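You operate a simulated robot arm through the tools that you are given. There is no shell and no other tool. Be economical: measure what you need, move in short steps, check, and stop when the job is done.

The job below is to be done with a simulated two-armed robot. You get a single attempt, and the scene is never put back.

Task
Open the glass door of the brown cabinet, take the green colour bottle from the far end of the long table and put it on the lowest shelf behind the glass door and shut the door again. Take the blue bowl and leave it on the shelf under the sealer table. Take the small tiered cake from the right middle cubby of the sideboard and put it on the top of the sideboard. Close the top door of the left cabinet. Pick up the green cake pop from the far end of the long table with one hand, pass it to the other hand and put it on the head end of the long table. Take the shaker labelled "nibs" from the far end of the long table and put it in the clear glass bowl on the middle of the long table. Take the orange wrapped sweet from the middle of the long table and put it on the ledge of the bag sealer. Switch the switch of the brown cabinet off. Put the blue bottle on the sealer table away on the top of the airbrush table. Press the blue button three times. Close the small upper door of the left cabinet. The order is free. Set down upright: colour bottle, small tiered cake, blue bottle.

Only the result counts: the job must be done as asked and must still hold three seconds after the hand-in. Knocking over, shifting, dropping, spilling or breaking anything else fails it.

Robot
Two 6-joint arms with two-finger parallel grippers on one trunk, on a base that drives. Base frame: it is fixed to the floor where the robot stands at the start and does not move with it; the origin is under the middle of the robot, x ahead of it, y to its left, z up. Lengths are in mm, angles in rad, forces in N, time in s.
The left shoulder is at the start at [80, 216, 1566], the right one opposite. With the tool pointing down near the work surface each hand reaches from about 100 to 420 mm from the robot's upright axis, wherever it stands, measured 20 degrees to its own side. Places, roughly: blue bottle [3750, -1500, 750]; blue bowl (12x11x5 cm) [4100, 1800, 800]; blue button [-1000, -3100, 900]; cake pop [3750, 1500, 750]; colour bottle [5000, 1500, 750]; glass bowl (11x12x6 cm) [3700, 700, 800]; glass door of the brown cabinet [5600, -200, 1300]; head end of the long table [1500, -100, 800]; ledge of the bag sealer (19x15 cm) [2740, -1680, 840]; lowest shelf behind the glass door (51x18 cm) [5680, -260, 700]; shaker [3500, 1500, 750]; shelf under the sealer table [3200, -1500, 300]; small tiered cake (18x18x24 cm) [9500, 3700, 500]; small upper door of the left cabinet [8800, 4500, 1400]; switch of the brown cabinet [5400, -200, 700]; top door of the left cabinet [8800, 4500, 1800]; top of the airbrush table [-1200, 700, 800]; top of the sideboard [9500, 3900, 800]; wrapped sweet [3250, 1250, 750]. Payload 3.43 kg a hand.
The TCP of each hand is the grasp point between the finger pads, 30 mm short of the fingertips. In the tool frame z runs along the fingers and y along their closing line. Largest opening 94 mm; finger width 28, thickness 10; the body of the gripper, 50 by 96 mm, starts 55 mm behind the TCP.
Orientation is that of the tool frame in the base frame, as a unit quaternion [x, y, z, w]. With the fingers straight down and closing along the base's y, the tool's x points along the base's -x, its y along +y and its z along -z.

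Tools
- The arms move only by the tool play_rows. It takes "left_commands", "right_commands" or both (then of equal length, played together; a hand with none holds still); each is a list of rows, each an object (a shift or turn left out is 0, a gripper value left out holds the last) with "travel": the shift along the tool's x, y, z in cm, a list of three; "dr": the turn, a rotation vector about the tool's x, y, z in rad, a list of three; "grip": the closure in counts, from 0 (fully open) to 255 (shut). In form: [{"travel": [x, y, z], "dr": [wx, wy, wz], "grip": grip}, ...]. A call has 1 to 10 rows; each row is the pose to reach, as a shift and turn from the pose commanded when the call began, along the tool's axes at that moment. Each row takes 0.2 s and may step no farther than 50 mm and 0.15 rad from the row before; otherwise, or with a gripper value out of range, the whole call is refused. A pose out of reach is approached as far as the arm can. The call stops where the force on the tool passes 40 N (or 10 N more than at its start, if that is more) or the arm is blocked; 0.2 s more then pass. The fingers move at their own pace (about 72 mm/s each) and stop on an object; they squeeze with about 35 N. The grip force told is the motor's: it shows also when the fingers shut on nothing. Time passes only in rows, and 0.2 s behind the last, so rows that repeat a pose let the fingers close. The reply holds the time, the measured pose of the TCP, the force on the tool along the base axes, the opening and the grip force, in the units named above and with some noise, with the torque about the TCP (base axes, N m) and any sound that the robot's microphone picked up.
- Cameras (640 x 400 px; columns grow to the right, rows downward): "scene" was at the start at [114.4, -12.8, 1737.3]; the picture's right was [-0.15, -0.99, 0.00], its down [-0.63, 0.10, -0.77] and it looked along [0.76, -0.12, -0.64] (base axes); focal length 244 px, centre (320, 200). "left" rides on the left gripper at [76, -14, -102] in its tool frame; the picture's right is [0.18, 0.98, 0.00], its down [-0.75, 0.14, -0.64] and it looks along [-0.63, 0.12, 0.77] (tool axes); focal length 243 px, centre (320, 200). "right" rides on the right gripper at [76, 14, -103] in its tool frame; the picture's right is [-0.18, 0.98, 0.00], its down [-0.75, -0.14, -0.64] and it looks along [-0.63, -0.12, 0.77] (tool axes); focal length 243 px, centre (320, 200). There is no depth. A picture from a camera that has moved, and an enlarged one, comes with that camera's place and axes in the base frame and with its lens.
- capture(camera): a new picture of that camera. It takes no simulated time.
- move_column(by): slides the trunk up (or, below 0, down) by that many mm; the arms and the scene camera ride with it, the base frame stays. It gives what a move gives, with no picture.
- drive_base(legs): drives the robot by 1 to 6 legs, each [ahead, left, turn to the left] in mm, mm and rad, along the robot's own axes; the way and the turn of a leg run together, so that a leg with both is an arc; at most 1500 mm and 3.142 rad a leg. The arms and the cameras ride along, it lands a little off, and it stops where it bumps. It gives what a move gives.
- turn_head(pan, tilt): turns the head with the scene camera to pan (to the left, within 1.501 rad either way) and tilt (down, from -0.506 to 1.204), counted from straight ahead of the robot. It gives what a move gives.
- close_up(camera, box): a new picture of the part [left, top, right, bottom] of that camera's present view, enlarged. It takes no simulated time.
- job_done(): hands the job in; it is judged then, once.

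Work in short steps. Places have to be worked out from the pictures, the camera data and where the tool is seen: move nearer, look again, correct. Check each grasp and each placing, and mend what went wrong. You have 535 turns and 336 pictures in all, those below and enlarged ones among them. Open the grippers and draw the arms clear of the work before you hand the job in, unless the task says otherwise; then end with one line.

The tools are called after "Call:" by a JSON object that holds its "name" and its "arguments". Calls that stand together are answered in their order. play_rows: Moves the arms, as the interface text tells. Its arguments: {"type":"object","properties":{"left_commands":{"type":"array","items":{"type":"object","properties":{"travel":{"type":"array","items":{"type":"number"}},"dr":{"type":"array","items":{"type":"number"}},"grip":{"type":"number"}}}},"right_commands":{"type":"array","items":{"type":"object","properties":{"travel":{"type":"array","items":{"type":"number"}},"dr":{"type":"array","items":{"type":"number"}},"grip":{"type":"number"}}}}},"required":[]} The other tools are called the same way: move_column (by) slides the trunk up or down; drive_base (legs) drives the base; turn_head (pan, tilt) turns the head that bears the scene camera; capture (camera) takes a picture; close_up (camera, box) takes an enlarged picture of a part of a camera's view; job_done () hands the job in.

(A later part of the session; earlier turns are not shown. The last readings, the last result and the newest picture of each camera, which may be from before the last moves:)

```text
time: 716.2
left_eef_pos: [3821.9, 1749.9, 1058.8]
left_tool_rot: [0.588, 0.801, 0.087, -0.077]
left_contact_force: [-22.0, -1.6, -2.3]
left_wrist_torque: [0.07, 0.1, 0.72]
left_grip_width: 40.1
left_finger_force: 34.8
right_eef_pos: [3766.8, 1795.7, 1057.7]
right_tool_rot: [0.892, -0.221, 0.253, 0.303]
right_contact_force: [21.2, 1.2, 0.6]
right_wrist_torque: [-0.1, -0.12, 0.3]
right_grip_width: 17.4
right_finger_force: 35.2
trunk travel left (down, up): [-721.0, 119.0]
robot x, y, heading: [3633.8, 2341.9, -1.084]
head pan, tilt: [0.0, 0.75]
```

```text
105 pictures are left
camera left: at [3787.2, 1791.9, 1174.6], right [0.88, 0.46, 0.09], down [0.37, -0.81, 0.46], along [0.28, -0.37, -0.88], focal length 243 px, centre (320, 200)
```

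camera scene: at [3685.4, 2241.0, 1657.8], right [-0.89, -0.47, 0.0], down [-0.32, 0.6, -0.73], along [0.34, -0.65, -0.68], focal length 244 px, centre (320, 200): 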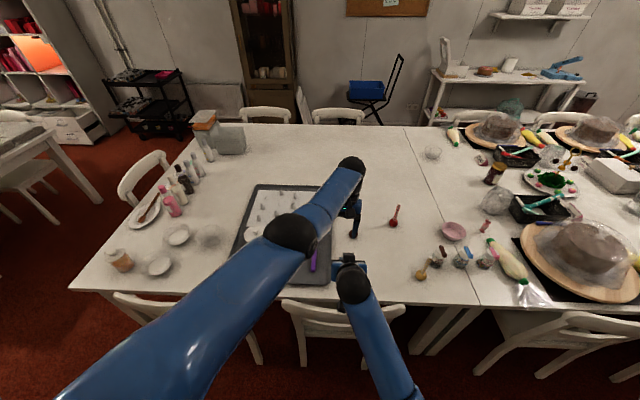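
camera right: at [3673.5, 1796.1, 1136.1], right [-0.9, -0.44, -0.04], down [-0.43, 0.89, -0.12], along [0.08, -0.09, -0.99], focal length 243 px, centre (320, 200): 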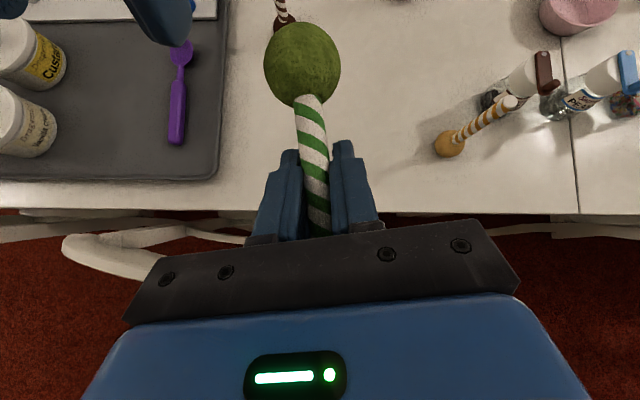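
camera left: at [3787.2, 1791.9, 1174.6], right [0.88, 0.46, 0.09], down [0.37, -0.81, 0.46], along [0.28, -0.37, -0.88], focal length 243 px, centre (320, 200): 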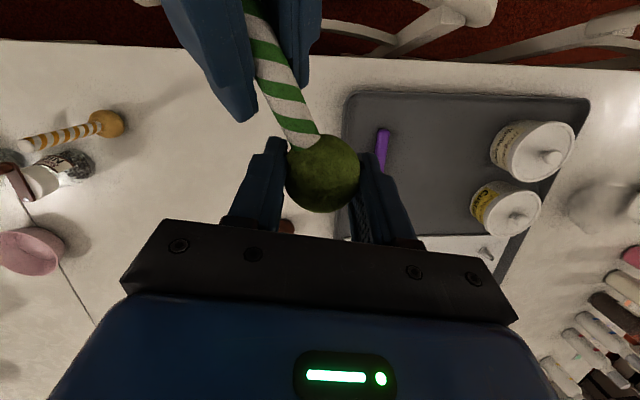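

Left holds the ball (40 mm). I open the right gripper and withdraw it.

Call:
{"name": "play_rows", "arguments": {"right_commands": [{"grip": 150}, {"grip": 80}, {"grip": 60}, {"grip": 60}]}}

Call:
{"name": "play_rows", "arguments": {"right_commands": [{"travel": [0, 0, -2], "grip": 60}, {"travel": [0, 0, -5], "grip": 60}, {"travel": [-1, 1, -8], "grip": 60}, {"travel": [-3, 3, -10], "grip": 60}]}}

Call:
{"name": "capture", "arguments": {"camera": "left"}}

```text
time: 717.2
left_eef_pos: [3822.8, 1750.0, 1058.0]
left_tool_rot: [0.588, 0.801, 0.088, -0.077]
left_contact_force: [-0.4, -1.1, -0.3]
left_wrist_torque: [-0.01, -0.03, -0.02]
left_grip_width: 40.2
left_finger_force: 35.0
right_eef_pos: [3765.9, 1794.8, 1056.4]
right_tool_rot: [0.892, -0.222, 0.252, 0.304]
right_contact_force: [0.5, -0.1, 0.4]
right_wrist_torque: [0.03, 0.02, -0.01]
right_grip_width: 71.9
right_finger_force: 0.0
trunk travel left (down, up): [-721.0, 119.0]
robot x, y, heading: [3633.3, 2343.2, -1.084]
head pan, tilt: [0.0, 0.75]
```

```text
time: 718.2
left_eef_pos: [3821.8, 1749.8, 1059.7]
left_tool_rot: [0.588, 0.8, 0.089, -0.077]
left_contact_force: [0.5, 0.5, 0.3]
left_wrist_torque: [-0.01, -0.04, 0.0]
left_grip_width: 40.1
left_finger_force: 34.9
right_eef_pos: [3693.0, 1844.8, 1124.3]
right_tool_rot: [0.891, -0.223, 0.252, 0.304]
right_contact_force: [-1.0, 0.0, -0.7]
right_wrist_torque: [-0.02, -0.02, 0.03]
right_grip_width: 71.9
right_finger_force: 0.0
trunk travel left (down, up): [-721.0, 119.0]
robot x, y, heading: [3634.0, 2343.4, -1.091]
head pan, tilt: [0.0, 0.75]
```

```text
104 pictures are left
camera left: at [3787.4, 1791.9, 1174.8], right [0.88, 0.46, 0.09], down [0.37, -0.81, 0.46], along [0.29, -0.37, -0.88], focal length 243 px, centre (320, 200)
```

left: 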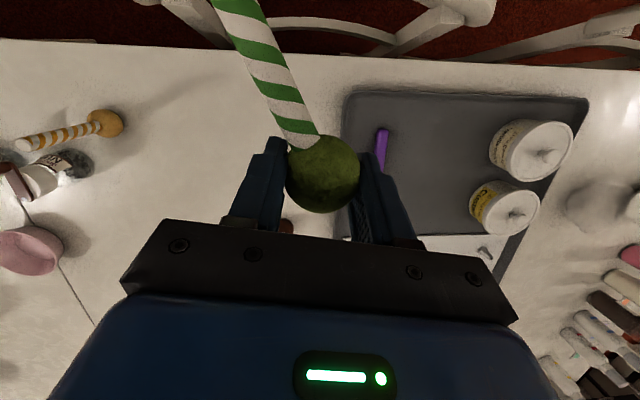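

Handover complete. I move the left hand (with the pop) aside and unroll the right wrist.

Call:
{"name": "play_rows", "arguments": {"left_commands": [{"travel": [0.8, 4, 0], "grip": 255}, {"travel": [1.6, 8, 0], "grip": 255}, {"travel": [2.4, 12, 0], "grip": 255}, {"travel": [3.2, 16, 0], "grip": 255}, {"travel": [4, 20, 0], "grip": 255}, {"travel": [4.8, 24, 0], "grip": 255}, {"travel": [4.8, 24, 0], "grip": 255}, {"travel": [4.8, 24, 0], "grip": 255}], "right_commands": [{"dr": [0, 0, 0], "grip": 0}, {"dr": [0, 0, -0.14], "grip": 0}, {"dr": [0, 0, -0.28], "grip": 0}, {"dr": [0, 0, -0.42]}, {"dr": [0, 0, -0.56]}, {"dr": [0, 0, -0.7]}, {"dr": [0, 0, -0.84]}, {"dr": [0, 0, -0.98]}]}}

Call:
{"name": "play_rows", "arguments": {"right_commands": [{"dr": [0, 0, -0.15]}, {"dr": [0, 0, -0.3]}, {"dr": [0, 0, -0.45]}, {"dr": [0, 0, -0.6]}, {"dr": [0, 0, -0.75]}, {"dr": [0, 0, -0.9]}, {"dr": [0, 0, -1.05]}, {"dr": [0, 0, -1.2]}, {"dr": [0, 0, -1.35]}, {"dr": [0, 0, -1.5]}]}}

Call:
{"name": "capture", "arguments": {"camera": "scene"}}

```text
time: 720.0
left_eef_pos: [4059.6, 1779.4, 1065.1]
left_tool_rot: [0.588, 0.8, 0.089, -0.076]
left_contact_force: [0.1, -0.3, -0.4]
left_wrist_torque: [0.0, -0.01, 0.01]
left_grip_width: 40.1
left_finger_force: 34.6
left hand out of reach, approached as far as the arm can: row 1, 2, 3, 4, 5, 6, 7, 8
right_eef_pos: [3694.5, 1845.7, 1121.7]
right_tool_rot: [0.89, 0.226, 0.079, 0.387]
right_contact_force: [0.6, -0.7, -0.2]
right_wrist_torque: [0.01, 0.0, 0.01]
right_grip_width: 94.2
right_finger_force: 0.1
trunk travel left (down, up): [-721.0, 119.0]
robot x, y, heading: [3634.6, 2342.4, -1.089]
head pan, tilt: [0.0, 0.75]
```

```text
time: 722.2
left_eef_pos: [4059.7, 1779.2, 1065.5]
left_tool_rot: [0.588, 0.801, 0.088, -0.077]
left_contact_force: [-0.4, 0.3, -0.2]
left_wrist_torque: [0.03, 0.01, 0.02]
left_grip_width: 40.1
left_finger_force: 34.8
right_eef_pos: [3694.5, 1846.7, 1121.5]
right_tool_rot: [0.498, 0.772, -0.206, 0.338]
right_contact_force: [0.3, 0.1, -0.1]
right_wrist_torque: [-0.04, 0.04, 0.03]
right_grip_width: 94.1
right_finger_force: 0.0
trunk travel left (down, up): [-721.0, 119.0]
robot x, y, heading: [3628.4, 2338.3, -1.085]
head pan, tilt: [0.0, 0.75]
```

```text
103 pictures are left
camera scene: at [3685.0, 2240.5, 1657.8], right [-0.89, -0.47, 0.0], down [-0.32, 0.6, -0.73], along [0.34, -0.65, -0.68], focal length 244 px, centre (320, 200)
```

scene: 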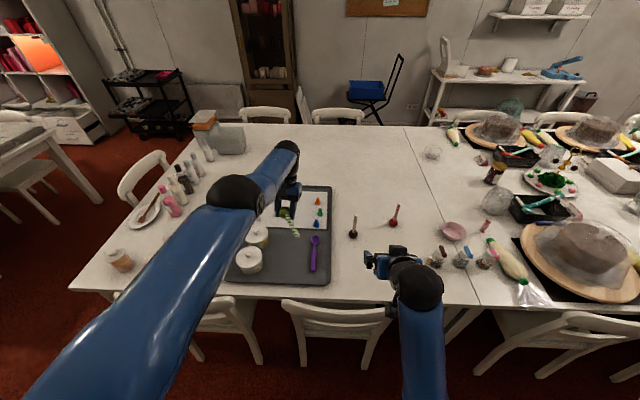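

Everything is in order. The nibs shaker is at ≈[3519,1503] (top z≈848). I shift right so the right hand lines up and lower the trunk slightly.

Call:
{"name": "drive_base", "arguments": {"legs": [[0, -300, 0]]}}

Call:
{"name": "move_column", "arguments": {"by": -130}}

Call:
{"name": "play_rows", "arguments": {"right_commands": [{"dr": [0, -0.08, 0], "travel": [-1, 0, 1], "grip": 0}, {"dr": [0, -0.16, 0], "travel": [-2, 0, 2], "grip": 0}, {"dr": [0, -0.25, 0], "travel": [-3, 0, 3], "grip": 0}]}}

Call:
{"name": "capture", "arguments": {"camera": "right"}}

```text
time: 724.2
left_eef_pos: [3794.6, 1640.3, 1066.3]
left_tool_rot: [0.591, 0.798, 0.087, -0.078]
left_contact_force: [0.7, -0.2, -0.5]
left_wrist_torque: [-0.01, 0.02, 0.01]
left_grip_width: 40.2
left_finger_force: 35.1
right_eef_pos: [3429.6, 1709.6, 1123.8]
right_tool_rot: [0.502, 0.769, -0.208, 0.336]
right_contact_force: [0.4, 0.6, 0.9]
right_wrist_torque: [0.0, 0.03, 0.01]
right_grip_width: 94.0
right_finger_force: 0.0
trunk travel left (down, up): [-721.0, 119.0]
robot x, y, heading: [3370.8, 2206.2, -1.091]
head pan, tilt: [0.0, 0.75]
```

```text
time: 725.8
left_eef_pos: [3792.1, 1639.0, 934.8]
left_tool_rot: [0.591, 0.798, 0.089, -0.076]
left_contact_force: [0.0, -0.1, -0.2]
left_wrist_torque: [-0.03, 0.01, 0.0]
left_grip_width: 40.1
left_finger_force: 34.7
right_eef_pos: [3428.7, 1708.8, 992.4]
right_tool_rot: [0.502, 0.77, -0.207, 0.336]
right_contact_force: [0.0, 0.1, -0.4]
right_wrist_torque: [-0.02, -0.01, 0.04]
right_grip_width: 94.0
right_finger_force: 0.0
trunk travel left (down, up): [-591.0, 249.0]
robot x, y, heading: [3370.1, 2201.3, -1.089]
head pan, tilt: [0.0, 0.75]
```

```text
time: 726.6
left_eef_pos: [3793.6, 1638.1, 935.3]
left_tool_rot: [0.59, 0.799, 0.088, -0.076]
left_contact_force: [0.1, 0.5, -1.2]
left_wrist_torque: [0.02, -0.03, 0.04]
left_grip_width: 40.3
left_finger_force: 34.9
right_eef_pos: [3446.6, 1669.2, 992.9]
right_tool_rot: [0.472, 0.722, -0.266, 0.43]
right_contact_force: [0.3, -0.3, -0.2]
right_wrist_torque: [0.0, -0.02, 0.02]
right_grip_width: 94.1
right_finger_force: 0.0
trunk travel left (down, up): [-591.0, 249.0]
robot x, y, heading: [3369.8, 2201.6, -1.091]
head pan, tilt: [0.0, 0.75]
```

```text
102 pictures are left
camera right: at [3407.5, 1789.7, 977.3], right [0.93, 0.32, 0.18], down [-0.23, 0.11, 0.97], along [0.29, -0.94, 0.18], focal length 243 px, centre (320, 200)
```

right: 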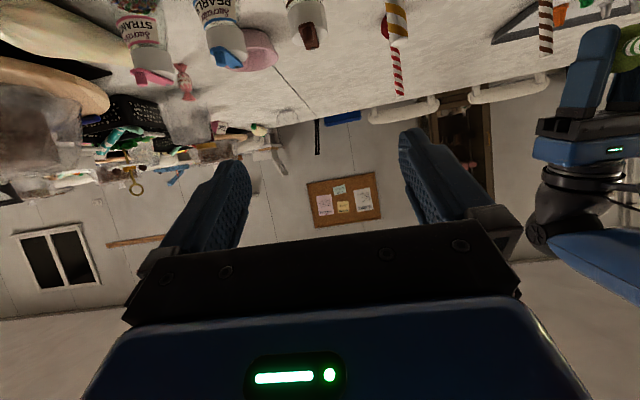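

Shaker flap top z≈859, orange pop stands close on the left. I narrow the fingers to ~80 mm and move to a pre-grasp slightly right of line.

Call:
{"name": "play_rows", "arguments": {"right_commands": [{"travel": [1.2, -0.5, 3], "grip": 40}, {"travel": [2.5, -1, 6], "grip": 40}, {"travel": [3.7, -1.5, 9], "grip": 40}, {"travel": [4.8, -1.8, 11.5], "grip": 40}, {"travel": [4.8, -1.8, 11.5], "grip": 40}]}}

Call:
{"name": "capture", "arguments": {"camera": "right"}}

```text
time: 727.8
left_eef_pos: [3792.4, 1639.3, 935.1]
left_tool_rot: [0.591, 0.798, 0.088, -0.077]
left_contact_force: [-0.9, -0.3, -0.8]
left_wrist_torque: [-0.04, 0.01, -0.01]
left_grip_width: 39.8
left_finger_force: 34.9
right_eef_pos: [3463.7, 1594.5, 895.2]
right_tool_rot: [0.473, 0.721, -0.268, 0.43]
right_contact_force: [-0.8, 0.4, 0.1]
right_wrist_torque: [-0.01, 0.0, 0.04]
right_grip_width: 79.2
right_finger_force: 0.1
trunk travel left (down, up): [-591.0, 249.0]
robot x, y, heading: [3365.9, 2205.7, -1.097]
head pan, tilt: [0.0, 0.75]
```

```text
101 pictures are left
camera right: at [3424.9, 1714.7, 879.3], right [0.93, 0.32, 0.18], down [-0.23, 0.11, 0.97], along [0.29, -0.94, 0.18], focal length 243 px, centre (320, 200)
```

right: 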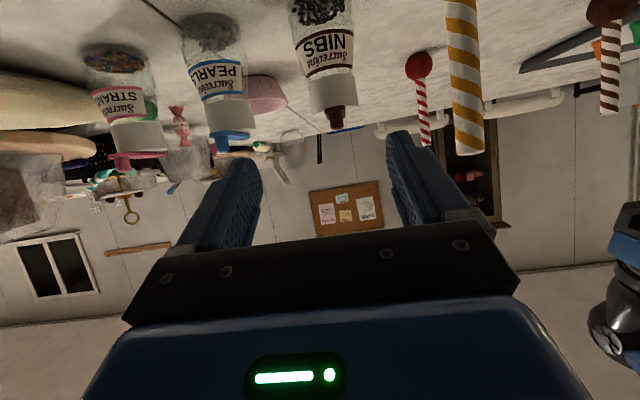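

Shaker lid centre ≈[3521,1503,826]; the orange stick leaves ~10–18 mm clearance. I advance straight first, then shift to centre at the end.

Call:
{"name": "play_rows", "arguments": {"right_commands": [{"travel": [0.4, 0, 3], "grip": 40}, {"travel": [0.8, 0, 6], "grip": 40}, {"travel": [1.1, 0.4, 8], "grip": 40}, {"travel": [1.2, 0.9, 9], "grip": 40}, {"travel": [1.2, 0.9, 9], "grip": 40}]}}

Call:
{"name": "capture", "arguments": {"camera": "right"}}

```text
time: 729.0
left_eef_pos: [3791.9, 1639.0, 935.4]
left_tool_rot: [0.591, 0.798, 0.088, -0.076]
left_contact_force: [0.5, -0.6, -0.7]
left_wrist_torque: [-0.03, -0.01, 0.02]
left_grip_width: 40.1
left_finger_force: 34.7
right_eef_pos: [3502.4, 1530.2, 839.4]
right_tool_rot: [0.472, 0.721, -0.268, 0.43]
right_contact_force: [-0.2, 0.6, -0.5]
right_wrist_torque: [-0.01, -0.04, 0.0]
right_grip_width: 79.2
right_finger_force: 0.1
trunk travel left (down, up): [-591.0, 249.0]
robot x, y, heading: [3368.9, 2202.8, -1.098]
head pan, tilt: [0.0, 0.75]
```

```text
100 pictures are left
camera right: at [3464.1, 1650.2, 823.3], right [0.93, 0.32, 0.18], down [-0.23, 0.11, 0.97], along [0.29, -0.94, 0.18], focal length 243 px, centre (320, 200)
```

right: 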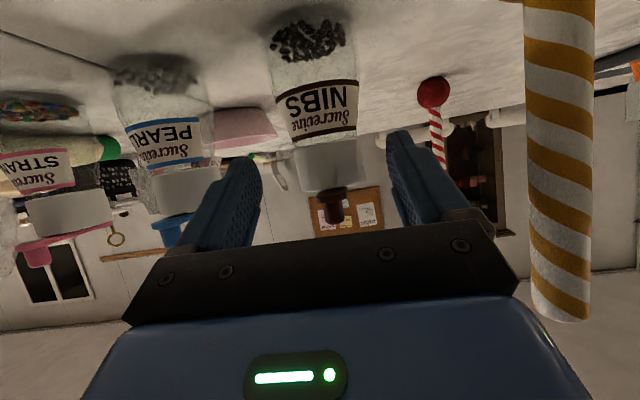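

Lid is between the fingers' line; final 32 mm advance, then close.

Call:
{"name": "play_rows", "arguments": {"right_commands": [{"travel": [0.1, 0.3, 1.6], "grip": 40}, {"travel": [0.23, 0.5, 3.2], "grip": 40}, {"travel": [0.23, 0.5, 3.2], "grip": 40}]}}

Call:
{"name": "capture", "arguments": {"camera": "right"}}

```text
time: 729.8
left_eef_pos: [3791.7, 1639.1, 936.0]
left_tool_rot: [0.591, 0.798, 0.088, -0.077]
left_contact_force: [-0.3, -0.1, -0.8]
left_wrist_torque: [-0.07, -0.01, 0.0]
left_grip_width: 40.0
left_finger_force: 35.3
right_eef_pos: [3517.3, 1507.8, 823.6]
right_tool_rot: [0.473, 0.721, -0.267, 0.43]
right_contact_force: [-0.9, -0.3, 0.6]
right_wrist_torque: [-0.03, -0.02, -0.02]
right_grip_width: 79.4
right_finger_force: 0.1
trunk travel left (down, up): [-591.0, 249.0]
robot x, y, heading: [3370.3, 2204.2, -1.096]
head pan, tilt: [0.0, 0.75]
```

```text
99 pictures are left
camera right: at [3480.0, 1627.9, 807.6], right [0.93, 0.32, 0.18], down [-0.23, 0.11, 0.97], along [0.29, -0.94, 0.18], focal length 243 px, centre (320, 200)
```

right: 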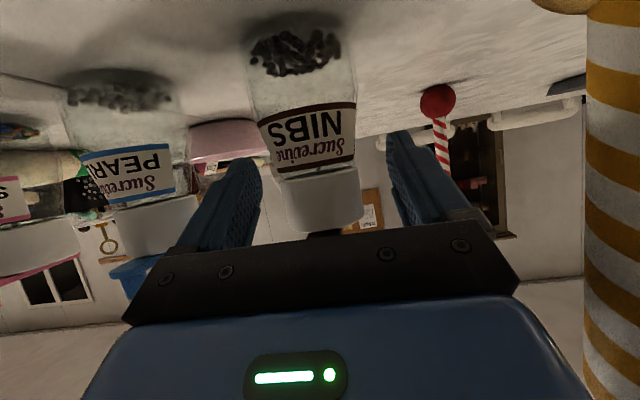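

Call:
{"name": "play_rows", "arguments": {"right_commands": [{"grip": 255}, {"grip": 255}, {"grip": 255}, {"grip": 255}]}}

Call:
{"name": "play_rows", "arguments": {"right_commands": [{"travel": [-1, 0, -0.5], "grip": 255}, {"travel": [-3.5, 0, -1.9], "grip": 255}, {"travel": [-7, 0, -3.9], "grip": 255}, {"travel": [-10.5, 0, -5.9], "grip": 255}, {"travel": [-14, 0, -7.8], "grip": 255}]}}

Call:
{"name": "capture", "arguments": {"camera": "right"}}

Call:
{"name": "capture", "arguments": {"camera": "scene"}}

```text
time: 730.8
left_eef_pos: [3793.3, 1640.0, 935.2]
left_tool_rot: [0.591, 0.798, 0.089, -0.076]
left_contact_force: [-0.4, 0.3, 0.2]
left_wrist_torque: [-0.02, -0.02, 0.01]
left_grip_width: 40.1
left_finger_force: 35.1
right_eef_pos: [3518.1, 1507.9, 823.9]
right_tool_rot: [0.472, 0.722, -0.267, 0.43]
right_contact_force: [-0.1, -0.4, -1.1]
right_wrist_torque: [-0.09, 0.03, 0.03]
right_grip_width: 50.1
right_finger_force: 35.1
trunk travel left (down, up): [-591.0, 249.0]
robot x, y, heading: [3371.7, 2200.5, -1.093]
head pan, tilt: [0.0, 0.75]
```

```text
time: 732.0
left_eef_pos: [3793.7, 1639.8, 935.3]
left_tool_rot: [0.592, 0.798, 0.088, -0.076]
left_contact_force: [0.9, -0.7, -0.4]
left_wrist_torque: [0.0, -0.01, 0.0]
left_grip_width: 39.7
left_finger_force: 34.7
right_eef_pos: [3518.8, 1508.1, 982.7]
right_tool_rot: [0.473, 0.721, -0.267, 0.43]
right_contact_force: [0.3, 0.1, -2.1]
right_wrist_torque: [0.02, -0.01, -0.01]
right_grip_width: 49.6
right_finger_force: 35.2
trunk travel left (down, up): [-591.0, 249.0]
robot x, y, heading: [3370.7, 2201.7, -1.096]
head pan, tilt: [0.0, 0.75]
```

```text
98 pictures are left
camera right: at [3479.6, 1628.1, 966.7], right [0.93, 0.32, 0.18], down [-0.23, 0.11, 0.97], along [0.29, -0.94, 0.17], focal length 243 px, centre (320, 200)
```

right: 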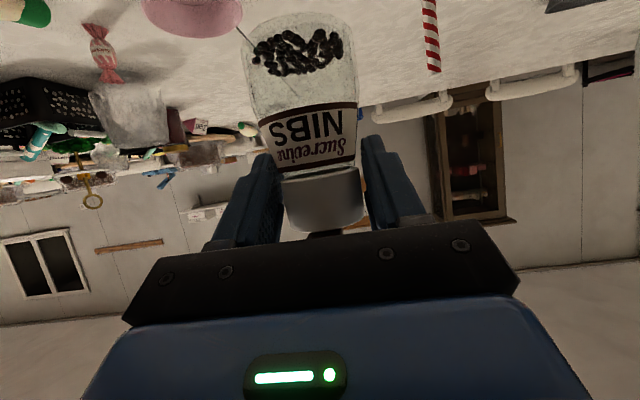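

```text
97 pictures are left
camera scene: at [3421.5, 2103.0, 1527.7], right [-0.89, -0.46, 0.0], down [-0.31, 0.61, -0.73], along [0.34, -0.65, -0.68], focal length 244 px, centre (320, 200)
```

scene: 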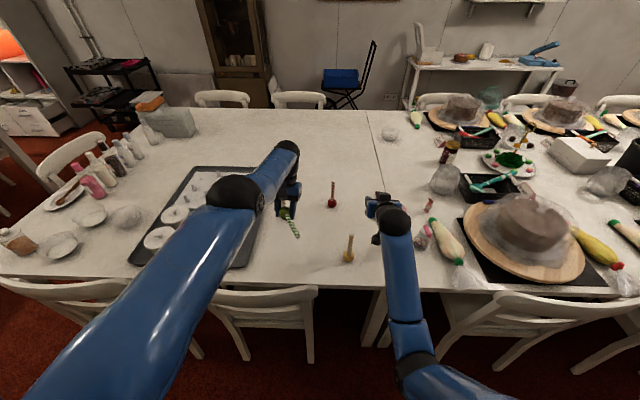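

Nibs shaker is held. I raise the trunk and draw both hands in for driving.

Call:
{"name": "move_column", "arguments": {"by": 170}}

Call:
{"name": "play_rows", "arguments": {"left_commands": [{"travel": [3.2, 0.2, 1.7], "dr": [0, -0.03, 0], "grip": 255}, {"travel": [6.4, 0.3, 3.5], "dr": [0, -0.06, 0], "grip": 255}, {"travel": [9.6, 0.5, 5.2], "dr": [0, -0.1, 0], "grip": 255}, {"travel": [12.8, 0.6, 7], "dr": [0, -0.14, 0], "grip": 255}, {"travel": [16, 0.8, 8.7], "dr": [0, -0.18, 0], "grip": 255}, {"travel": [19.2, 1, 10.4], "dr": [0, -0.22, 0], "grip": 255}, {"travel": [22.4, 1.1, 12.2], "dr": [0, -0.24, 0], "grip": 255}, {"travel": [25.6, 1.3, 14], "dr": [0, -0.24, 0], "grip": 255}, {"travel": [28.8, 1.4, 15.7], "dr": [0, -0.24, 0], "grip": 255}, {"travel": [32, 1.6, 17.4], "dr": [0, -0.24, 0], "grip": 255}], "right_commands": [{"travel": [1, 0, -1.8], "grip": 255}, {"travel": [2, 0, -3.5], "grip": 255}, {"travel": [3, 0, -5.3], "grip": 255}, {"travel": [4, 0, -7], "grip": 255}, {"travel": [5, 0, -8.8], "grip": 255}, {"travel": [6, 0, -10.5], "grip": 255}, {"travel": [7, 0, -12.3], "grip": 255}, {"travel": [8, 0, -14], "grip": 255}, {"travel": [9, 0, -15.8], "grip": 255}, {"travel": [9.7, 0, -17.4], "grip": 255}]}}

Call:
{"name": "capture", "arguments": {"camera": "scene"}}

```text
time: 733.9
left_eef_pos: [3792.7, 1638.3, 1105.4]
left_tool_rot: [0.591, 0.798, 0.089, -0.077]
left_contact_force: [-0.2, 0.5, -0.4]
left_wrist_torque: [0.01, 0.01, 0.0]
left_grip_width: 40.1
left_finger_force: 34.6
right_eef_pos: [3517.8, 1507.1, 1151.0]
right_tool_rot: [0.473, 0.721, -0.268, 0.43]
right_contact_force: [-0.4, -0.1, -2.1]
right_wrist_torque: [0.01, -0.01, 0.01]
right_grip_width: 49.7
right_finger_force: 35.2
trunk travel left (down, up): [-761.0, 79.0]
robot x, y, heading: [3368.0, 2205.7, -1.093]
head pan, tilt: [0.0, 0.75]
```

```text
time: 736.1
left_eef_pos: [3814.3, 1643.7, 952.5]
left_tool_rot: [0.597, 0.802, 0.017, 0.019]
left_contact_force: [-0.6, -0.1, -0.9]
left_wrist_torque: [0.02, 0.0, 0.01]
left_grip_width: 40.0
left_finger_force: 35.0
left hand out of reach, approached as far as the arm can: row 1, 2, 3, 4, 5, 6, 7, 8, 9, 10
right_eef_pos: [3436.3, 1691.5, 1151.9]
right_tool_rot: [0.473, 0.721, -0.267, 0.43]
right_contact_force: [-0.4, 0.8, -2.5]
right_wrist_torque: [-0.03, 0.02, 0.02]
right_grip_width: 49.9
right_finger_force: 34.6
trunk travel left (down, up): [-761.0, 79.0]
robot x, y, heading: [3365.4, 2203.5, -1.091]
head pan, tilt: [0.0, 0.75]
```

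```text
96 pictures are left
camera scene: at [3421.0, 2103.9, 1697.9], right [-0.89, -0.46, 0.0], down [-0.31, 0.61, -0.73], along [0.34, -0.65, -0.68], focal length 244 px, centre (320, 200)
```

scene: 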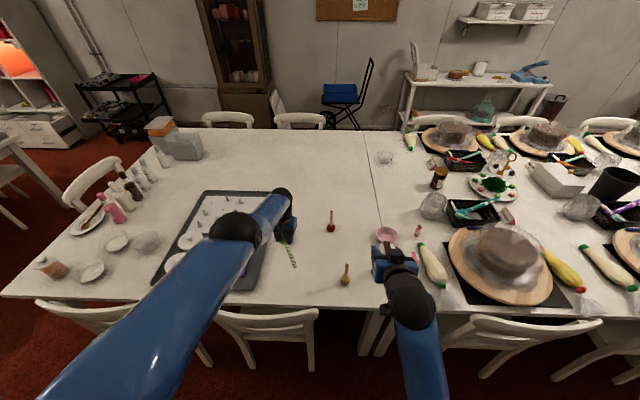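

The left arm needs a fresh start; hold once, then draw it in with small steps.

Call:
{"name": "play_rows", "arguments": {"left_commands": [{"travel": [0, 0, 0], "grip": 255}, {"travel": [0, 0, 0], "grip": 255}]}}

Call:
{"name": "play_rows", "arguments": {"left_commands": [{"travel": [3, 1, 0], "grip": 255}, {"travel": [6, 2, 0], "grip": 255}, {"travel": [9, 3, 0], "grip": 255}, {"travel": [12, 4, 0], "grip": 255}]}}

```text
time: 736.7
left_eef_pos: [3815.5, 1642.4, 952.2]
left_tool_rot: [0.598, 0.801, 0.018, 0.018]
left_contact_force: [0.5, 0.2, -0.8]
left_wrist_torque: [0.01, -0.01, 0.01]
left_grip_width: 40.1
left_finger_force: 35.0
right_eef_pos: [3436.5, 1691.0, 1152.6]
right_tool_rot: [0.473, 0.722, -0.267, 0.43]
right_contact_force: [-0.3, 0.1, -1.4]
right_wrist_torque: [0.04, 0.02, -0.01]
right_grip_width: 49.7
right_finger_force: 35.1
trunk travel left (down, up): [-761.0, 79.0]
robot x, y, heading: [3369.6, 2202.7, -1.094]
head pan, tilt: [0.0, 0.75]
```

```text
time: 737.7
left_eef_pos: [3862.9, 1684.0, 908.8]
left_tool_rot: [0.598, 0.801, 0.017, 0.018]
left_contact_force: [-1.1, 0.0, -0.5]
left_wrist_torque: [-0.02, 0.0, 0.03]
left_grip_width: 39.8
left_finger_force: 35.0
left hand out of reach, approached as far as the arm can: row 1, 2, 3, 4
right_eef_pos: [3436.7, 1690.1, 1151.5]
right_tool_rot: [0.473, 0.721, -0.268, 0.429]
right_contact_force: [-0.1, -0.3, -2.3]
right_wrist_torque: [0.0, 0.03, 0.0]
right_grip_width: 50.1
right_finger_force: 35.0
trunk travel left (down, up): [-761.0, 79.0]
robot x, y, heading: [3369.6, 2201.9, -1.093]
head pan, tilt: [0.0, 0.75]
```

I un-straighten the elbow by pitching the left tool forward first, then draw in.

Call:
{"name": "play_rows", "arguments": {"left_commands": [{"dr": [0, -0.12, 0], "grip": 255}, {"dr": [0, -0.25, 0], "grip": 255}, {"dr": [0, -0.38, 0], "grip": 255}, {"dr": [0, -0.5, 0], "grip": 255}, {"dr": [0, -0.5, 0], "grip": 255}]}}

Call:
{"name": "play_rows", "arguments": {"left_commands": [{"travel": [3, 0, -3], "grip": 255}, {"travel": [6, 0, -6], "grip": 255}, {"travel": [9, 0, -9], "grip": 255}, {"travel": [12, 0, -11], "grip": 255}, {"travel": [15, 0, -13], "grip": 255}, {"travel": [18, 0, -15], "grip": 255}]}}

Call:
{"name": "capture", "arguments": {"camera": "scene"}}

```text
time: 738.9
left_eef_pos: [3892.1, 1631.7, 873.6]
left_tool_rot: [0.583, 0.772, -0.131, 0.218]
left_contact_force: [-0.6, -0.9, -0.3]
left_wrist_torque: [0.0, 0.02, -0.01]
left_grip_width: 39.8
left_finger_force: 34.9
left hand out of reach, approached as far as the arm can: row 1, 2, 3, 4, 5
right_eef_pos: [3437.0, 1690.3, 1152.4]
right_tool_rot: [0.473, 0.721, -0.267, 0.43]
right_contact_force: [0.2, 0.0, -1.8]
right_wrist_torque: [0.0, -0.02, 0.0]
right_grip_width: 49.4
right_finger_force: 35.1
trunk travel left (down, up): [-761.0, 79.0]
robot x, y, heading: [3369.5, 2202.2, -1.095]
head pan, tilt: [0.0, 0.75]
```

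```text
time: 740.2
left_eef_pos: [3907.7, 1708.6, 799.6]
left_tool_rot: [0.581, 0.77, -0.136, 0.226]
left_contact_force: [-3.5, 3.3, 13.4]
left_wrist_torque: [0.52, 0.81, -0.06]
left_grip_width: 39.5
left_finger_force: 35.8
left hand out of reach, approached as far as the arm can: row 1, 2, 3, 4, 5, 6
right_eef_pos: [3435.6, 1692.1, 1151.7]
right_tool_rot: [0.472, 0.721, -0.267, 0.43]
right_contact_force: [0.7, -0.2, -1.6]
right_wrist_torque: [0.0, 0.0, -0.01]
right_grip_width: 49.8
right_finger_force: 35.4
trunk travel left (down, up): [-761.0, 79.0]
robot x, y, heading: [3370.1, 2205.9, -1.088]
head pan, tilt: [0.0, 0.75]
stopped in row 6 (left hand): the force on the tool passed its limit at 55 N (the readings are from after the stop); the commanded pose is now the measured one
```

```text
95 pictures are left
camera scene: at [3418.4, 2105.4, 1698.0], right [-0.89, -0.46, 0.0], down [-0.31, 0.61, -0.73], along [0.34, -0.65, -0.68], focal length 244 px, centre (320, 200)
```

scene: 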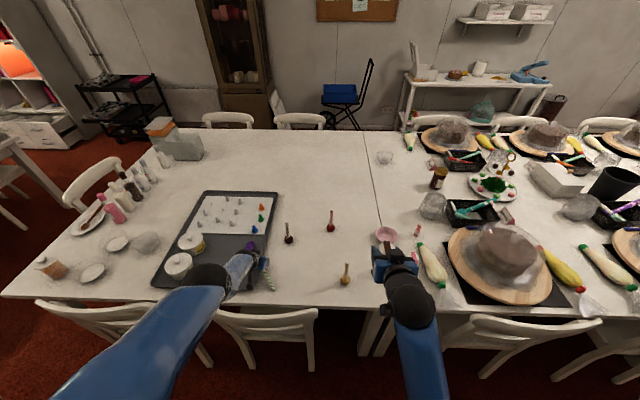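

The hand slid down and touched the tray area. I raise the trunk immediately and look.

Call:
{"name": "move_column", "arguments": {"by": 78}}

Call:
{"name": "capture", "arguments": {"camera": "left"}}

Call:
{"name": "close_up", "arguments": {"camera": "scene", "box": [140, 170, 320, 320]}}

```text
time: 741.4
left_eef_pos: [3909.7, 1708.2, 874.4]
left_tool_rot: [0.581, 0.771, -0.135, 0.224]
left_contact_force: [-0.4, 0.0, -0.1]
left_wrist_torque: [0.03, 0.0, -0.01]
left_grip_width: 39.4
left_finger_force: 35.1
right_eef_pos: [3437.2, 1690.3, 1229.4]
right_tool_rot: [0.473, 0.721, -0.267, 0.43]
right_contact_force: [-0.1, 0.9, -2.0]
right_wrist_torque: [0.02, 0.01, 0.01]
right_grip_width: 49.9
right_finger_force: 34.9
trunk travel left (down, up): [-839.0, 1.0]
robot x, y, heading: [3370.7, 2201.9, -1.098]
head pan, tilt: [0.0, 0.75]
```

```text
94 pictures are left
camera left: at [3859.0, 1814.5, 922.5], right [0.9, 0.44, -0.04], down [0.18, -0.29, 0.94], along [0.4, -0.85, -0.34], focal length 243 px, centre (320, 200)
```

left: 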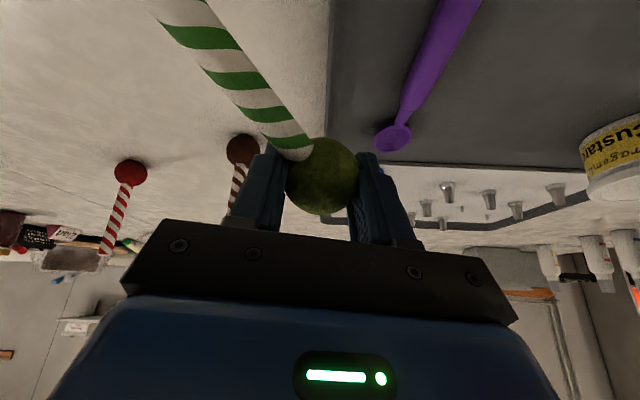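

```text
2.67 times, centred on (230, 245) of scene
camera zoom: at [3421.7, 2102.4, 1775.7], right [-0.89, -0.46, 0.0], down [-0.31, 0.61, -0.73], along [0.33, -0.65, -0.68], focal length 650 px, centre (560, 80)
```

zoom: 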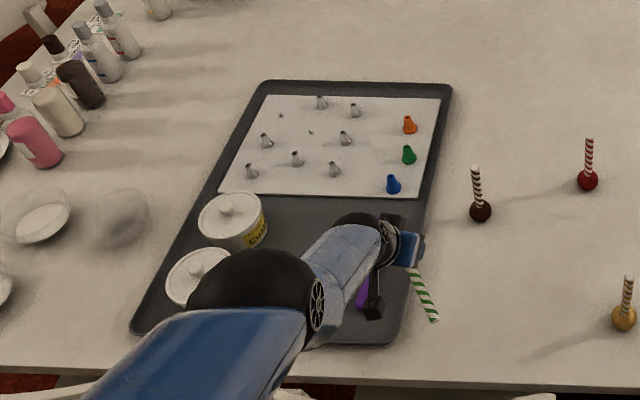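

All objects stand as before, the pop is still held. I hold once and then pull straight back.

Call:
{"name": "play_rows", "arguments": {"left_commands": [{"travel": [0, 0, 0], "grip": 255}, {"travel": [0, 0, 0], "grip": 255}]}}

Call:
{"name": "play_rows", "arguments": {"left_commands": [{"travel": [2.7, 0, -1.4], "grip": 255}, {"travel": [5.3, 0, -2.7], "grip": 255}, {"travel": [8, 0, -4], "grip": 255}]}}

```text
time: 742.0
left_eef_pos: [3908.5, 1707.2, 874.9]
left_tool_rot: [0.581, 0.77, -0.135, 0.225]
left_contact_force: [0.0, 0.8, -0.7]
left_wrist_torque: [0.01, -0.01, 0.0]
left_grip_width: 39.6
left_finger_force: 35.2
right_eef_pos: [3437.6, 1689.8, 1229.6]
right_tool_rot: [0.473, 0.721, -0.267, 0.43]
right_contact_force: [-0.5, -0.2, -2.6]
right_wrist_torque: [0.03, 0.0, -0.01]
right_grip_width: 49.9
right_finger_force: 34.9
trunk travel left (down, up): [-839.0, 1.0]
robot x, y, heading: [3366.9, 2201.7, -1.095]
head pan, tilt: [0.0, 0.75]
```

```text
time: 742.8
left_eef_pos: [3905.8, 1764.4, 825.1]
left_tool_rot: [0.582, 0.77, -0.136, 0.225]
left_contact_force: [-0.4, -0.1, 0.0]
left_wrist_torque: [0.02, -0.01, 0.04]
left_grip_width: 39.3
left_finger_force: 35.3
left hand out of reach, approached as far as the arm can: row 1, 2, 3
right_eef_pos: [3436.7, 1690.4, 1230.1]
right_tool_rot: [0.473, 0.721, -0.268, 0.429]
right_contact_force: [0.2, 0.3, -2.0]
right_wrist_torque: [0.03, 0.02, -0.04]
right_grip_width: 49.7
right_finger_force: 35.2
trunk travel left (down, up): [-839.0, 1.0]
robot x, y, heading: [3367.2, 2205.2, -1.097]
head pan, tilt: [0.0, 0.75]
```

The left arm is fully stretched. I try bending it by levelling the tool while moving the hand up and back together.

Call:
{"name": "play_rows", "arguments": {"left_commands": [{"travel": [0.5, 0, -2.6], "dr": [0, 0.1, 0], "grip": 255}, {"travel": [0.9, 0, -5.2], "dr": [0, 0.2, 0], "grip": 255}, {"travel": [1.3, 0, -7.8], "dr": [0, 0.3, 0], "grip": 255}, {"travel": [1.8, 0, -10.4], "dr": [0, 0.4, 0], "grip": 255}, {"travel": [2.2, 0, -12.8], "dr": [0, 0.47, 0], "grip": 255}, {"travel": [2.2, 0, -12.8], "dr": [0, 0.47, 0], "grip": 255}]}}

Call:
{"name": "capture", "arguments": {"camera": "scene"}}

```text
time: 744.2
left_eef_pos: [3920.0, 1790.7, 876.5]
left_tool_rot: [0.596, 0.802, 0.004, 0.039]
left_contact_force: [1.1, 0.1, -0.8]
left_wrist_torque: [0.03, -0.02, 0.01]
left_grip_width: 39.3
left_finger_force: 35.2
left hand out of reach, approached as far as the arm can: row 1, 2, 3, 4, 5, 6
right_eef_pos: [3437.9, 1690.3, 1230.9]
right_tool_rot: [0.473, 0.722, -0.267, 0.429]
right_contact_force: [-0.1, 0.1, -1.0]
right_wrist_torque: [0.04, 0.0, -0.02]
right_grip_width: 49.3
right_finger_force: 34.5
trunk travel left (down, up): [-839.0, 1.0]
robot x, y, heading: [3368.7, 2202.5, -1.096]
head pan, tilt: [0.0, 0.75]
```

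```text
92 pictures are left
camera scene: at [3421.6, 2103.1, 1775.8], right [-0.89, -0.46, 0.0], down [-0.31, 0.61, -0.73], along [0.33, -0.65, -0.68], focal length 244 px, centre (320, 200)
```

scene: 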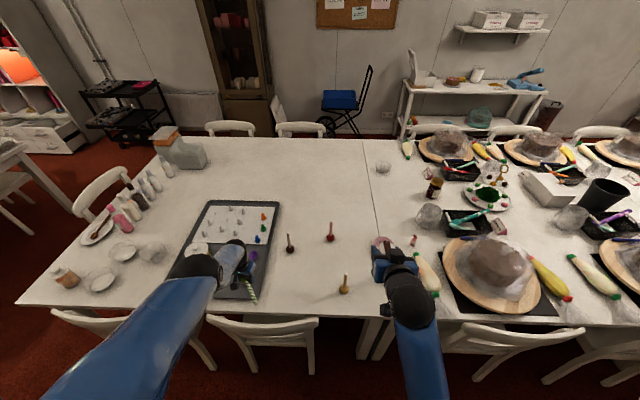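

I retry the combination that worked before: hold, then pull back with a slight downward component.

Call:
{"name": "play_rows", "arguments": {"left_commands": [{"travel": [0, 0, 0], "grip": 255}, {"travel": [0, 0, 0], "grip": 255}]}}

Call:
{"name": "play_rows", "arguments": {"left_commands": [{"travel": [3.5, -0.8, 0.6], "grip": 255}, {"travel": [7, -1.6, 1.2], "grip": 255}, {"travel": [7, -1.6, 1.2], "grip": 255}]}}

```text
time: 744.8
left_eef_pos: [3920.2, 1790.0, 876.4]
left_tool_rot: [0.596, 0.802, 0.004, 0.038]
left_contact_force: [0.2, 0.8, -1.4]
left_wrist_torque: [0.0, 0.0, 0.01]
left_grip_width: 39.2
left_finger_force: 35.2
right_eef_pos: [3436.2, 1690.2, 1230.4]
right_tool_rot: [0.473, 0.721, -0.268, 0.43]
right_contact_force: [0.0, 0.1, -1.9]
right_wrist_torque: [0.01, 0.01, 0.03]
right_grip_width: 49.6
right_finger_force: 34.5
trunk travel left (down, up): [-839.0, 1.0]
robot x, y, heading: [3369.0, 2206.4, -1.095]
head pan, tilt: [0.0, 0.75]
```

```text
time: 745.6
left_eef_pos: [3897.1, 1822.0, 832.5]
left_tool_rot: [0.597, 0.802, 0.003, 0.038]
left_contact_force: [0.0, 0.5, -0.8]
left_wrist_torque: [0.02, 0.02, 0.01]
left_grip_width: 39.1
left_finger_force: 35.2
left hand out of reach, approached as far as the arm can: row 1, 2, 3
right_eef_pos: [3436.9, 1689.6, 1228.4]
right_tool_rot: [0.473, 0.721, -0.268, 0.429]
right_contact_force: [0.1, 0.1, -1.7]
right_wrist_torque: [0.04, -0.01, 0.02]
right_grip_width: 49.3
right_finger_force: 35.5
trunk travel left (down, up): [-839.0, 1.0]
robot x, y, heading: [3365.6, 2204.7, -1.092]
head pan, tilt: [0.0, 0.75]
```

I instead move it up along its reach limit (forward and up) to a safe carrying height.

Call:
{"name": "play_rows", "arguments": {"left_commands": [{"travel": [-2, 0, -4], "grip": 255}, {"travel": [-4, 0, -8], "grip": 255}, {"travel": [-6, 0, -12], "grip": 255}, {"travel": [-8, 0, -16], "grip": 255}, {"travel": [-10, 0, -20], "grip": 255}, {"travel": [-12, 0, -24], "grip": 255}]}}

Call:
{"name": "play_rows", "arguments": {"left_commands": [{"travel": [0, 0, 0], "grip": 255}, {"travel": [0, 0, 0], "grip": 255}]}}

Call:
{"name": "play_rows", "arguments": {"left_commands": [{"travel": [3, 0, 0], "grip": 255}, {"travel": [6, 0, 0], "grip": 255}, {"travel": [9, 0, 0], "grip": 255}]}}

```text
time: 747.0
left_eef_pos: [3941.7, 1679.0, 1059.7]
left_tool_rot: [0.596, 0.802, 0.004, 0.038]
left_contact_force: [-0.2, 0.3, -0.4]
left_wrist_torque: [0.0, 0.0, 0.07]
left_grip_width: 39.3
left_finger_force: 35.3
left hand out of reach, approached as far as the arm can: row 1, 2, 3, 4, 5, 6
right_eef_pos: [3434.7, 1690.8, 1229.6]
right_tool_rot: [0.473, 0.721, -0.268, 0.429]
right_contact_force: [0.2, 0.5, -2.5]
right_wrist_torque: [0.02, 0.0, 0.02]
right_grip_width: 49.9
right_finger_force: 34.6
trunk travel left (down, up): [-839.0, 1.0]
robot x, y, heading: [3370.1, 2204.1, -1.092]
head pan, tilt: [0.0, 0.75]
```

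```text
time: 747.6
left_eef_pos: [3942.1, 1678.4, 1059.5]
left_tool_rot: [0.597, 0.801, 0.003, 0.04]
left_contact_force: [0.0, -0.3, -1.0]
left_wrist_torque: [0.02, 0.0, -0.01]
left_grip_width: 38.9
left_finger_force: 35.7
right_eef_pos: [3436.9, 1690.8, 1230.0]
right_tool_rot: [0.472, 0.721, -0.268, 0.431]
right_contact_force: [-1.3, 0.2, -3.0]
right_wrist_torque: [0.0, 0.04, -0.01]
right_grip_width: 49.7
right_finger_force: 34.7
trunk travel left (down, up): [-839.0, 1.0]
robot x, y, heading: [3369.1, 2206.6, -1.093]
head pan, tilt: [0.0, 0.75]
```

```text
time: 748.4
left_eef_pos: [3954.8, 1707.3, 1019.8]
left_tool_rot: [0.597, 0.802, 0.004, 0.039]
left_contact_force: [-0.2, 0.0, -0.3]
left_wrist_torque: [0.0, 0.0, 0.01]
left_grip_width: 39.2
left_finger_force: 34.9
left hand out of reach, approached as far as the arm can: row 1, 2, 3
right_eef_pos: [3437.5, 1689.9, 1230.1]
right_tool_rot: [0.473, 0.721, -0.269, 0.43]
right_contact_force: [0.0, -0.3, -2.2]
right_wrist_torque: [-0.03, -0.01, 0.0]
right_grip_width: 49.7
right_finger_force: 35.4
trunk travel left (down, up): [-839.0, 1.0]
robot x, y, heading: [3371.8, 2203.1, -1.1]
head pan, tilt: [0.0, 0.75]
```

I leave the left arm at this height (z≈1020) and drive down the left aisle to the head end of the table.

Call:
{"name": "drive_base", "arguments": {"legs": [[0, 0, -1.57], [1200, 0, 0], [1200, 0, 0]]}}

Call:
{"name": "turn_head", "arguments": {"pan": 0.1, "tilt": 0.6}}

Call:
{"name": "capture", "arguments": {"camera": "scene"}}

```text
time: 762.9
left_eef_pos: [934.1, 468.0, 1025.5]
left_tool_rot: [0.984, 0.171, -0.027, 0.031]
left_contact_force: [0.7, 0.5, -0.2]
left_wrist_torque: [0.0, 0.05, 0.02]
left_grip_width: 39.2
left_finger_force: 34.7
right_eef_pos: [893.4, 985.3, 1234.4]
right_tool_rot: [0.838, 0.197, -0.493, 0.127]
right_contact_force: [0.7, 0.6, -1.7]
right_wrist_torque: [0.01, -0.01, 0.0]
right_grip_width: 49.5
right_finger_force: 34.8
trunk travel left (down, up): [-839.0, 1.0]
robot x, y, heading: [1396.4, 1075.4, -2.615]
head pan, tilt: [0.0, 0.75]
stopped in leg 3: the robot was blocked; the commanded pose is now the measured one
```

```text
time: 763.6
left_eef_pos: [930.8, 466.9, 1022.5]
left_tool_rot: [0.985, 0.17, -0.025, 0.03]
left_contact_force: [0.7, -0.3, 0.0]
left_wrist_torque: [-0.03, 0.05, 0.02]
left_grip_width: 39.4
left_finger_force: 35.4
right_eef_pos: [887.0, 982.9, 1232.4]
right_tool_rot: [0.839, 0.197, -0.492, 0.127]
right_contact_force: [-0.9, 0.4, -2.3]
right_wrist_torque: [-0.02, 0.0, 0.0]
right_grip_width: 49.5
right_finger_force: 35.0
trunk travel left (down, up): [-839.0, 1.0]
robot x, y, heading: [1392.9, 1072.7, -2.612]
head pan, tilt: [0.099, 0.6]
```

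```text
91 pictures are left
camera scene: at [1300.2, 1010.9, 1789.2], right [-0.59, 0.81, 0.0], down [0.45, 0.33, -0.83], along [-0.67, -0.48, -0.56], focal length 244 px, centre (320, 200)
```

scene: 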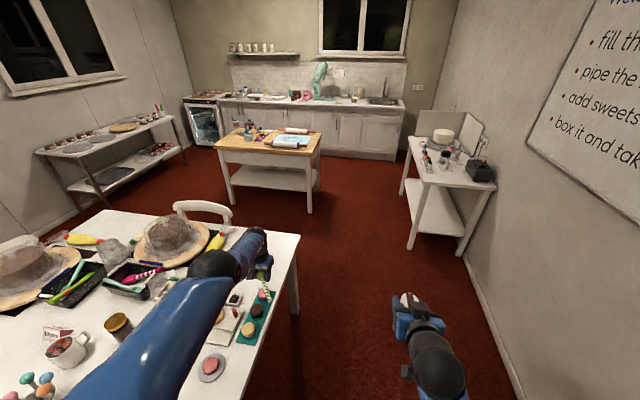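

I drifted toward the chairs and touched one. I move sideways away from the table and realign.

Call:
{"name": "drive_base", "arguments": {"legs": [[0, -110, 0], [0, 0, -0.06]]}}

Call:
{"name": "turn_head", "arguments": {"pan": 0.6, "tilt": 1.1}}

Call:
{"name": "capture", "arguments": {"camera": "scene"}}

```text
time: 765.2
left_eef_pos: [833.3, 591.1, 1020.5]
left_tool_rot: [0.989, 0.141, -0.025, 0.03]
left_contact_force: [0.0, 1.0, 0.0]
left_wrist_torque: [-0.02, -0.03, -0.01]
left_grip_width: 38.8
left_finger_force: 35.1
right_eef_pos: [819.6, 1109.2, 1230.2]
right_tool_rot: [0.845, 0.172, -0.493, 0.112]
right_contact_force: [-0.1, -0.2, -1.6]
right_wrist_torque: [0.01, -0.04, 0.02]
right_grip_width: 49.4
right_finger_force: 35.3
trunk travel left (down, up): [-839.0, 1.0]
robot x, y, heading: [1336.2, 1173.9, -2.678]
head pan, tilt: [0.099, 0.6]
```

```text
time: 766.2
left_eef_pos: [834.7, 588.3, 1018.4]
left_tool_rot: [0.989, 0.142, -0.024, 0.029]
left_contact_force: [0.2, -0.8, 0.3]
left_wrist_torque: [-0.02, 0.01, 0.02]
left_grip_width: 39.3
left_finger_force: 34.9
right_eef_pos: [821.9, 1106.2, 1230.2]
right_tool_rot: [0.846, 0.173, -0.493, 0.111]
right_contact_force: [-0.6, 0.1, -1.4]
right_wrist_torque: [0.02, 0.01, 0.02]
right_grip_width: 49.5
right_finger_force: 34.7
trunk travel left (down, up): [-839.0, 1.0]
robot x, y, heading: [1334.4, 1173.3, -2.678]
head pan, tilt: [0.6, 1.1]
```

```text
90 pictures are left
camera scene: at [1277.8, 1100.2, 1750.0], right [-0.88, 0.48, 0.0], down [0.43, 0.78, -0.45], along [-0.22, -0.4, -0.89], focal length 244 px, centre (320, 200)
```

scene: 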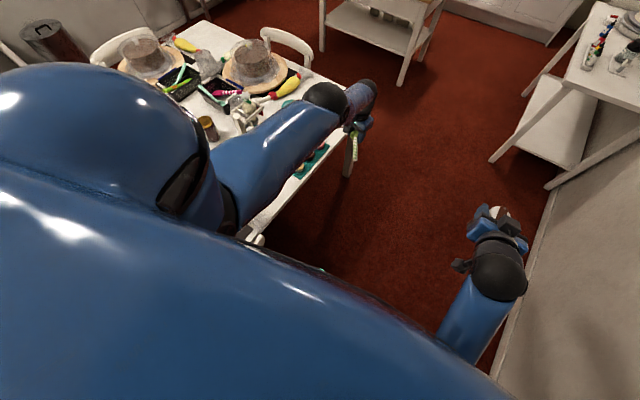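

I continue to the head end and turn to face the table.

Call:
{"name": "drive_base", "arguments": {"legs": [[700, -40, 0], [620, -20, 0], [0, 0, 1.57]]}}

Call:
{"name": "turn_head", "arguments": {"pan": 0.1, "tilt": 0.75}}

Call:
{"name": "capture", "arguments": {"camera": "scene"}}

```text
time: 777.0
left_eef_pos: [674.3, 114.4, 1019.8]
left_tool_rot: [0.608, 0.793, 0.004, 0.039]
left_contact_force: [0.1, 0.5, -0.5]
left_wrist_torque: [-0.03, -0.02, -0.01]
left_grip_width: 39.3
left_finger_force: 34.5
right_eef_pos: [155.1, 113.2, 1229.2]
right_tool_rot: [0.483, 0.715, -0.272, 0.426]
right_contact_force: [-0.3, -0.3, -2.4]
right_wrist_torque: [0.01, -0.03, 0.0]
right_grip_width: 49.4
right_finger_force: 35.0
trunk travel left (down, up): [-839.0, 1.0]
robot x, y, heading: [100.0, 627.3, -1.127]
head pan, tilt: [0.6, 1.1]
```

```text
time: 777.9
left_eef_pos: [674.7, 113.9, 1017.9]
left_tool_rot: [0.609, 0.793, 0.004, 0.039]
left_contact_force: [-0.3, -0.2, -0.5]
left_wrist_torque: [0.03, -0.01, 0.0]
left_grip_width: 39.3
left_finger_force: 34.8
right_eef_pos: [156.0, 112.8, 1229.6]
right_tool_rot: [0.483, 0.715, -0.274, 0.425]
right_contact_force: [0.1, 0.4, -1.3]
right_wrist_torque: [0.0, -0.01, -0.03]
right_grip_width: 49.2
right_finger_force: 34.6
trunk travel left (down, up): [-839.0, 1.0]
robot x, y, heading: [103.2, 627.0, -1.131]
head pan, tilt: [0.099, 0.75]
```

```text
89 pictures are left
camera scene: at [160.1, 529.2, 1775.7], right [-0.85, -0.52, 0.0], down [-0.36, 0.58, -0.73], along [0.38, -0.62, -0.68], focal length 244 px, centre (320, 200)
```

scene: 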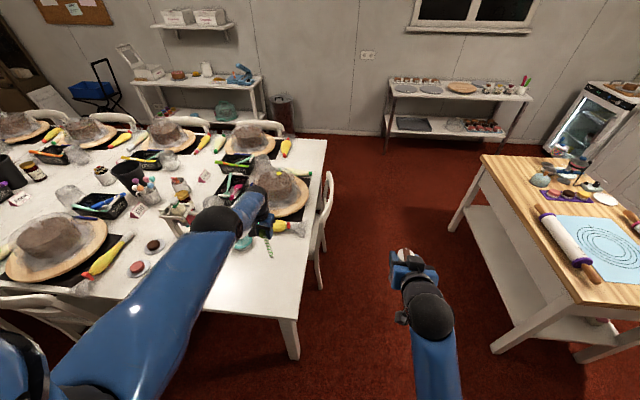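

I check from the left wrist camera what's below.

Call:
{"name": "capture", "arguments": {"camera": "left"}}

Call:
{"name": "close_up", "arguments": {"camera": "scene", "box": [180, 180, 330, 320]}}

```text
88 pictures are left
camera left: at [635.0, 188.0, 1116.0], right [0.9, 0.43, 0.04], down [0.29, -0.66, 0.69], along [0.33, -0.61, -0.72], focal length 243 px, centre (320, 200)
```

left: 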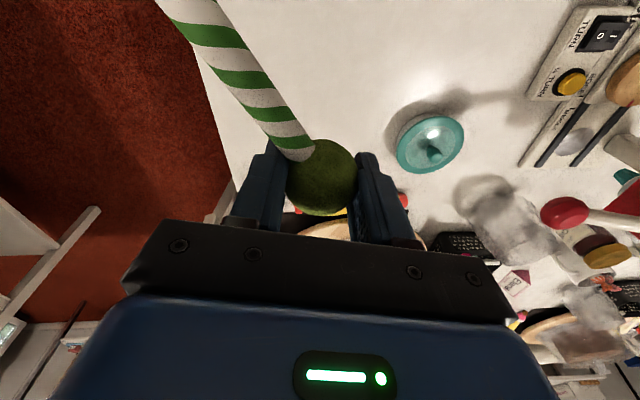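

```text
2.86 times, centred on (255, 250) of scene
camera zoom: at [160.1, 529.2, 1775.7], right [-0.85, -0.52, 0.0], down [-0.36, 0.58, -0.73], along [0.38, -0.62, -0.68], focal length 697 px, centre (506, 57)
```

zoom: 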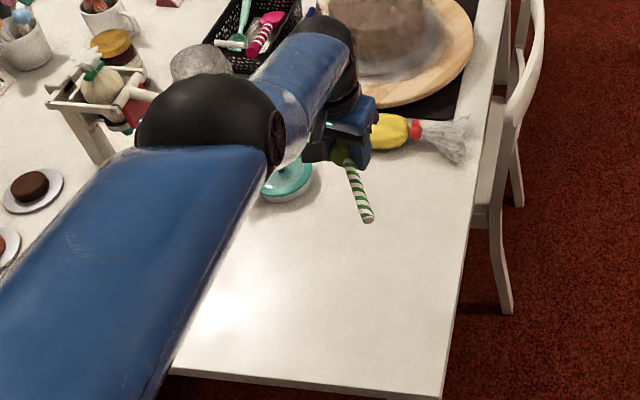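

There is a large free corner area. I back 90 mm, then lower the trunk to set the pop down.

Call:
{"name": "drive_base", "arguments": {"legs": [[-90, 0, 0]]}}

Call:
{"name": "move_column", "arguments": {"by": -205}}

Call:
{"name": "capture", "arguments": {"camera": "left"}}

```text
time: 779.0
left_eef_pos: [641.8, 184.3, 1012.2]
left_tool_rot: [0.608, 0.793, 0.007, 0.033]
left_contact_force: [1.0, -0.1, -0.5]
left_wrist_torque: [0.03, 0.04, 0.0]
left_grip_width: 39.3
left_finger_force: 35.1
right_eef_pos: [124.2, 180.2, 1225.5]
right_tool_rot: [0.484, 0.718, -0.27, 0.421]
right_contact_force: [0.4, -1.5, -2.3]
right_wrist_torque: [0.0, 0.01, 0.0]
right_grip_width: 49.5
right_finger_force: 34.8
trunk travel left (down, up): [-839.0, 1.0]
robot x, y, heading: [62.1, 703.4, -1.123]
head pan, tilt: [0.099, 0.75]
```

```text
time: 781.2
left_eef_pos: [638.5, 192.1, 815.7]
left_tool_rot: [0.607, 0.793, 0.002, 0.039]
left_contact_force: [0.1, -0.3, -0.5]
left_wrist_torque: [-0.03, -0.01, 0.03]
left_grip_width: 39.2
left_finger_force: 35.5
right_eef_pos: [118.3, 191.2, 1024.7]
right_tool_rot: [0.483, 0.715, -0.274, 0.425]
right_contact_force: [0.6, -1.0, -2.6]
right_wrist_torque: [0.01, 0.01, -0.03]
right_grip_width: 49.2
right_finger_force: 35.1
trunk travel left (down, up): [-634.0, 206.0]
robot x, y, heading: [69.3, 707.2, -1.122]
head pan, tilt: [0.099, 0.75]
```

```text
86 pictures are left
camera left: at [597.7, 265.9, 911.5], right [0.9, 0.43, 0.04], down [0.29, -0.66, 0.69], along [0.33, -0.61, -0.72], focal length 243 px, centre (320, 200)
```

left: 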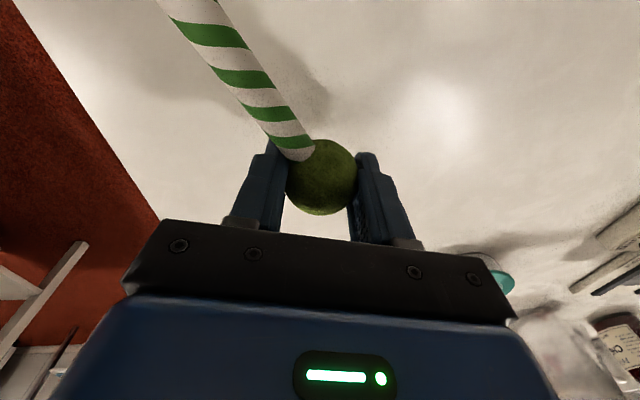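

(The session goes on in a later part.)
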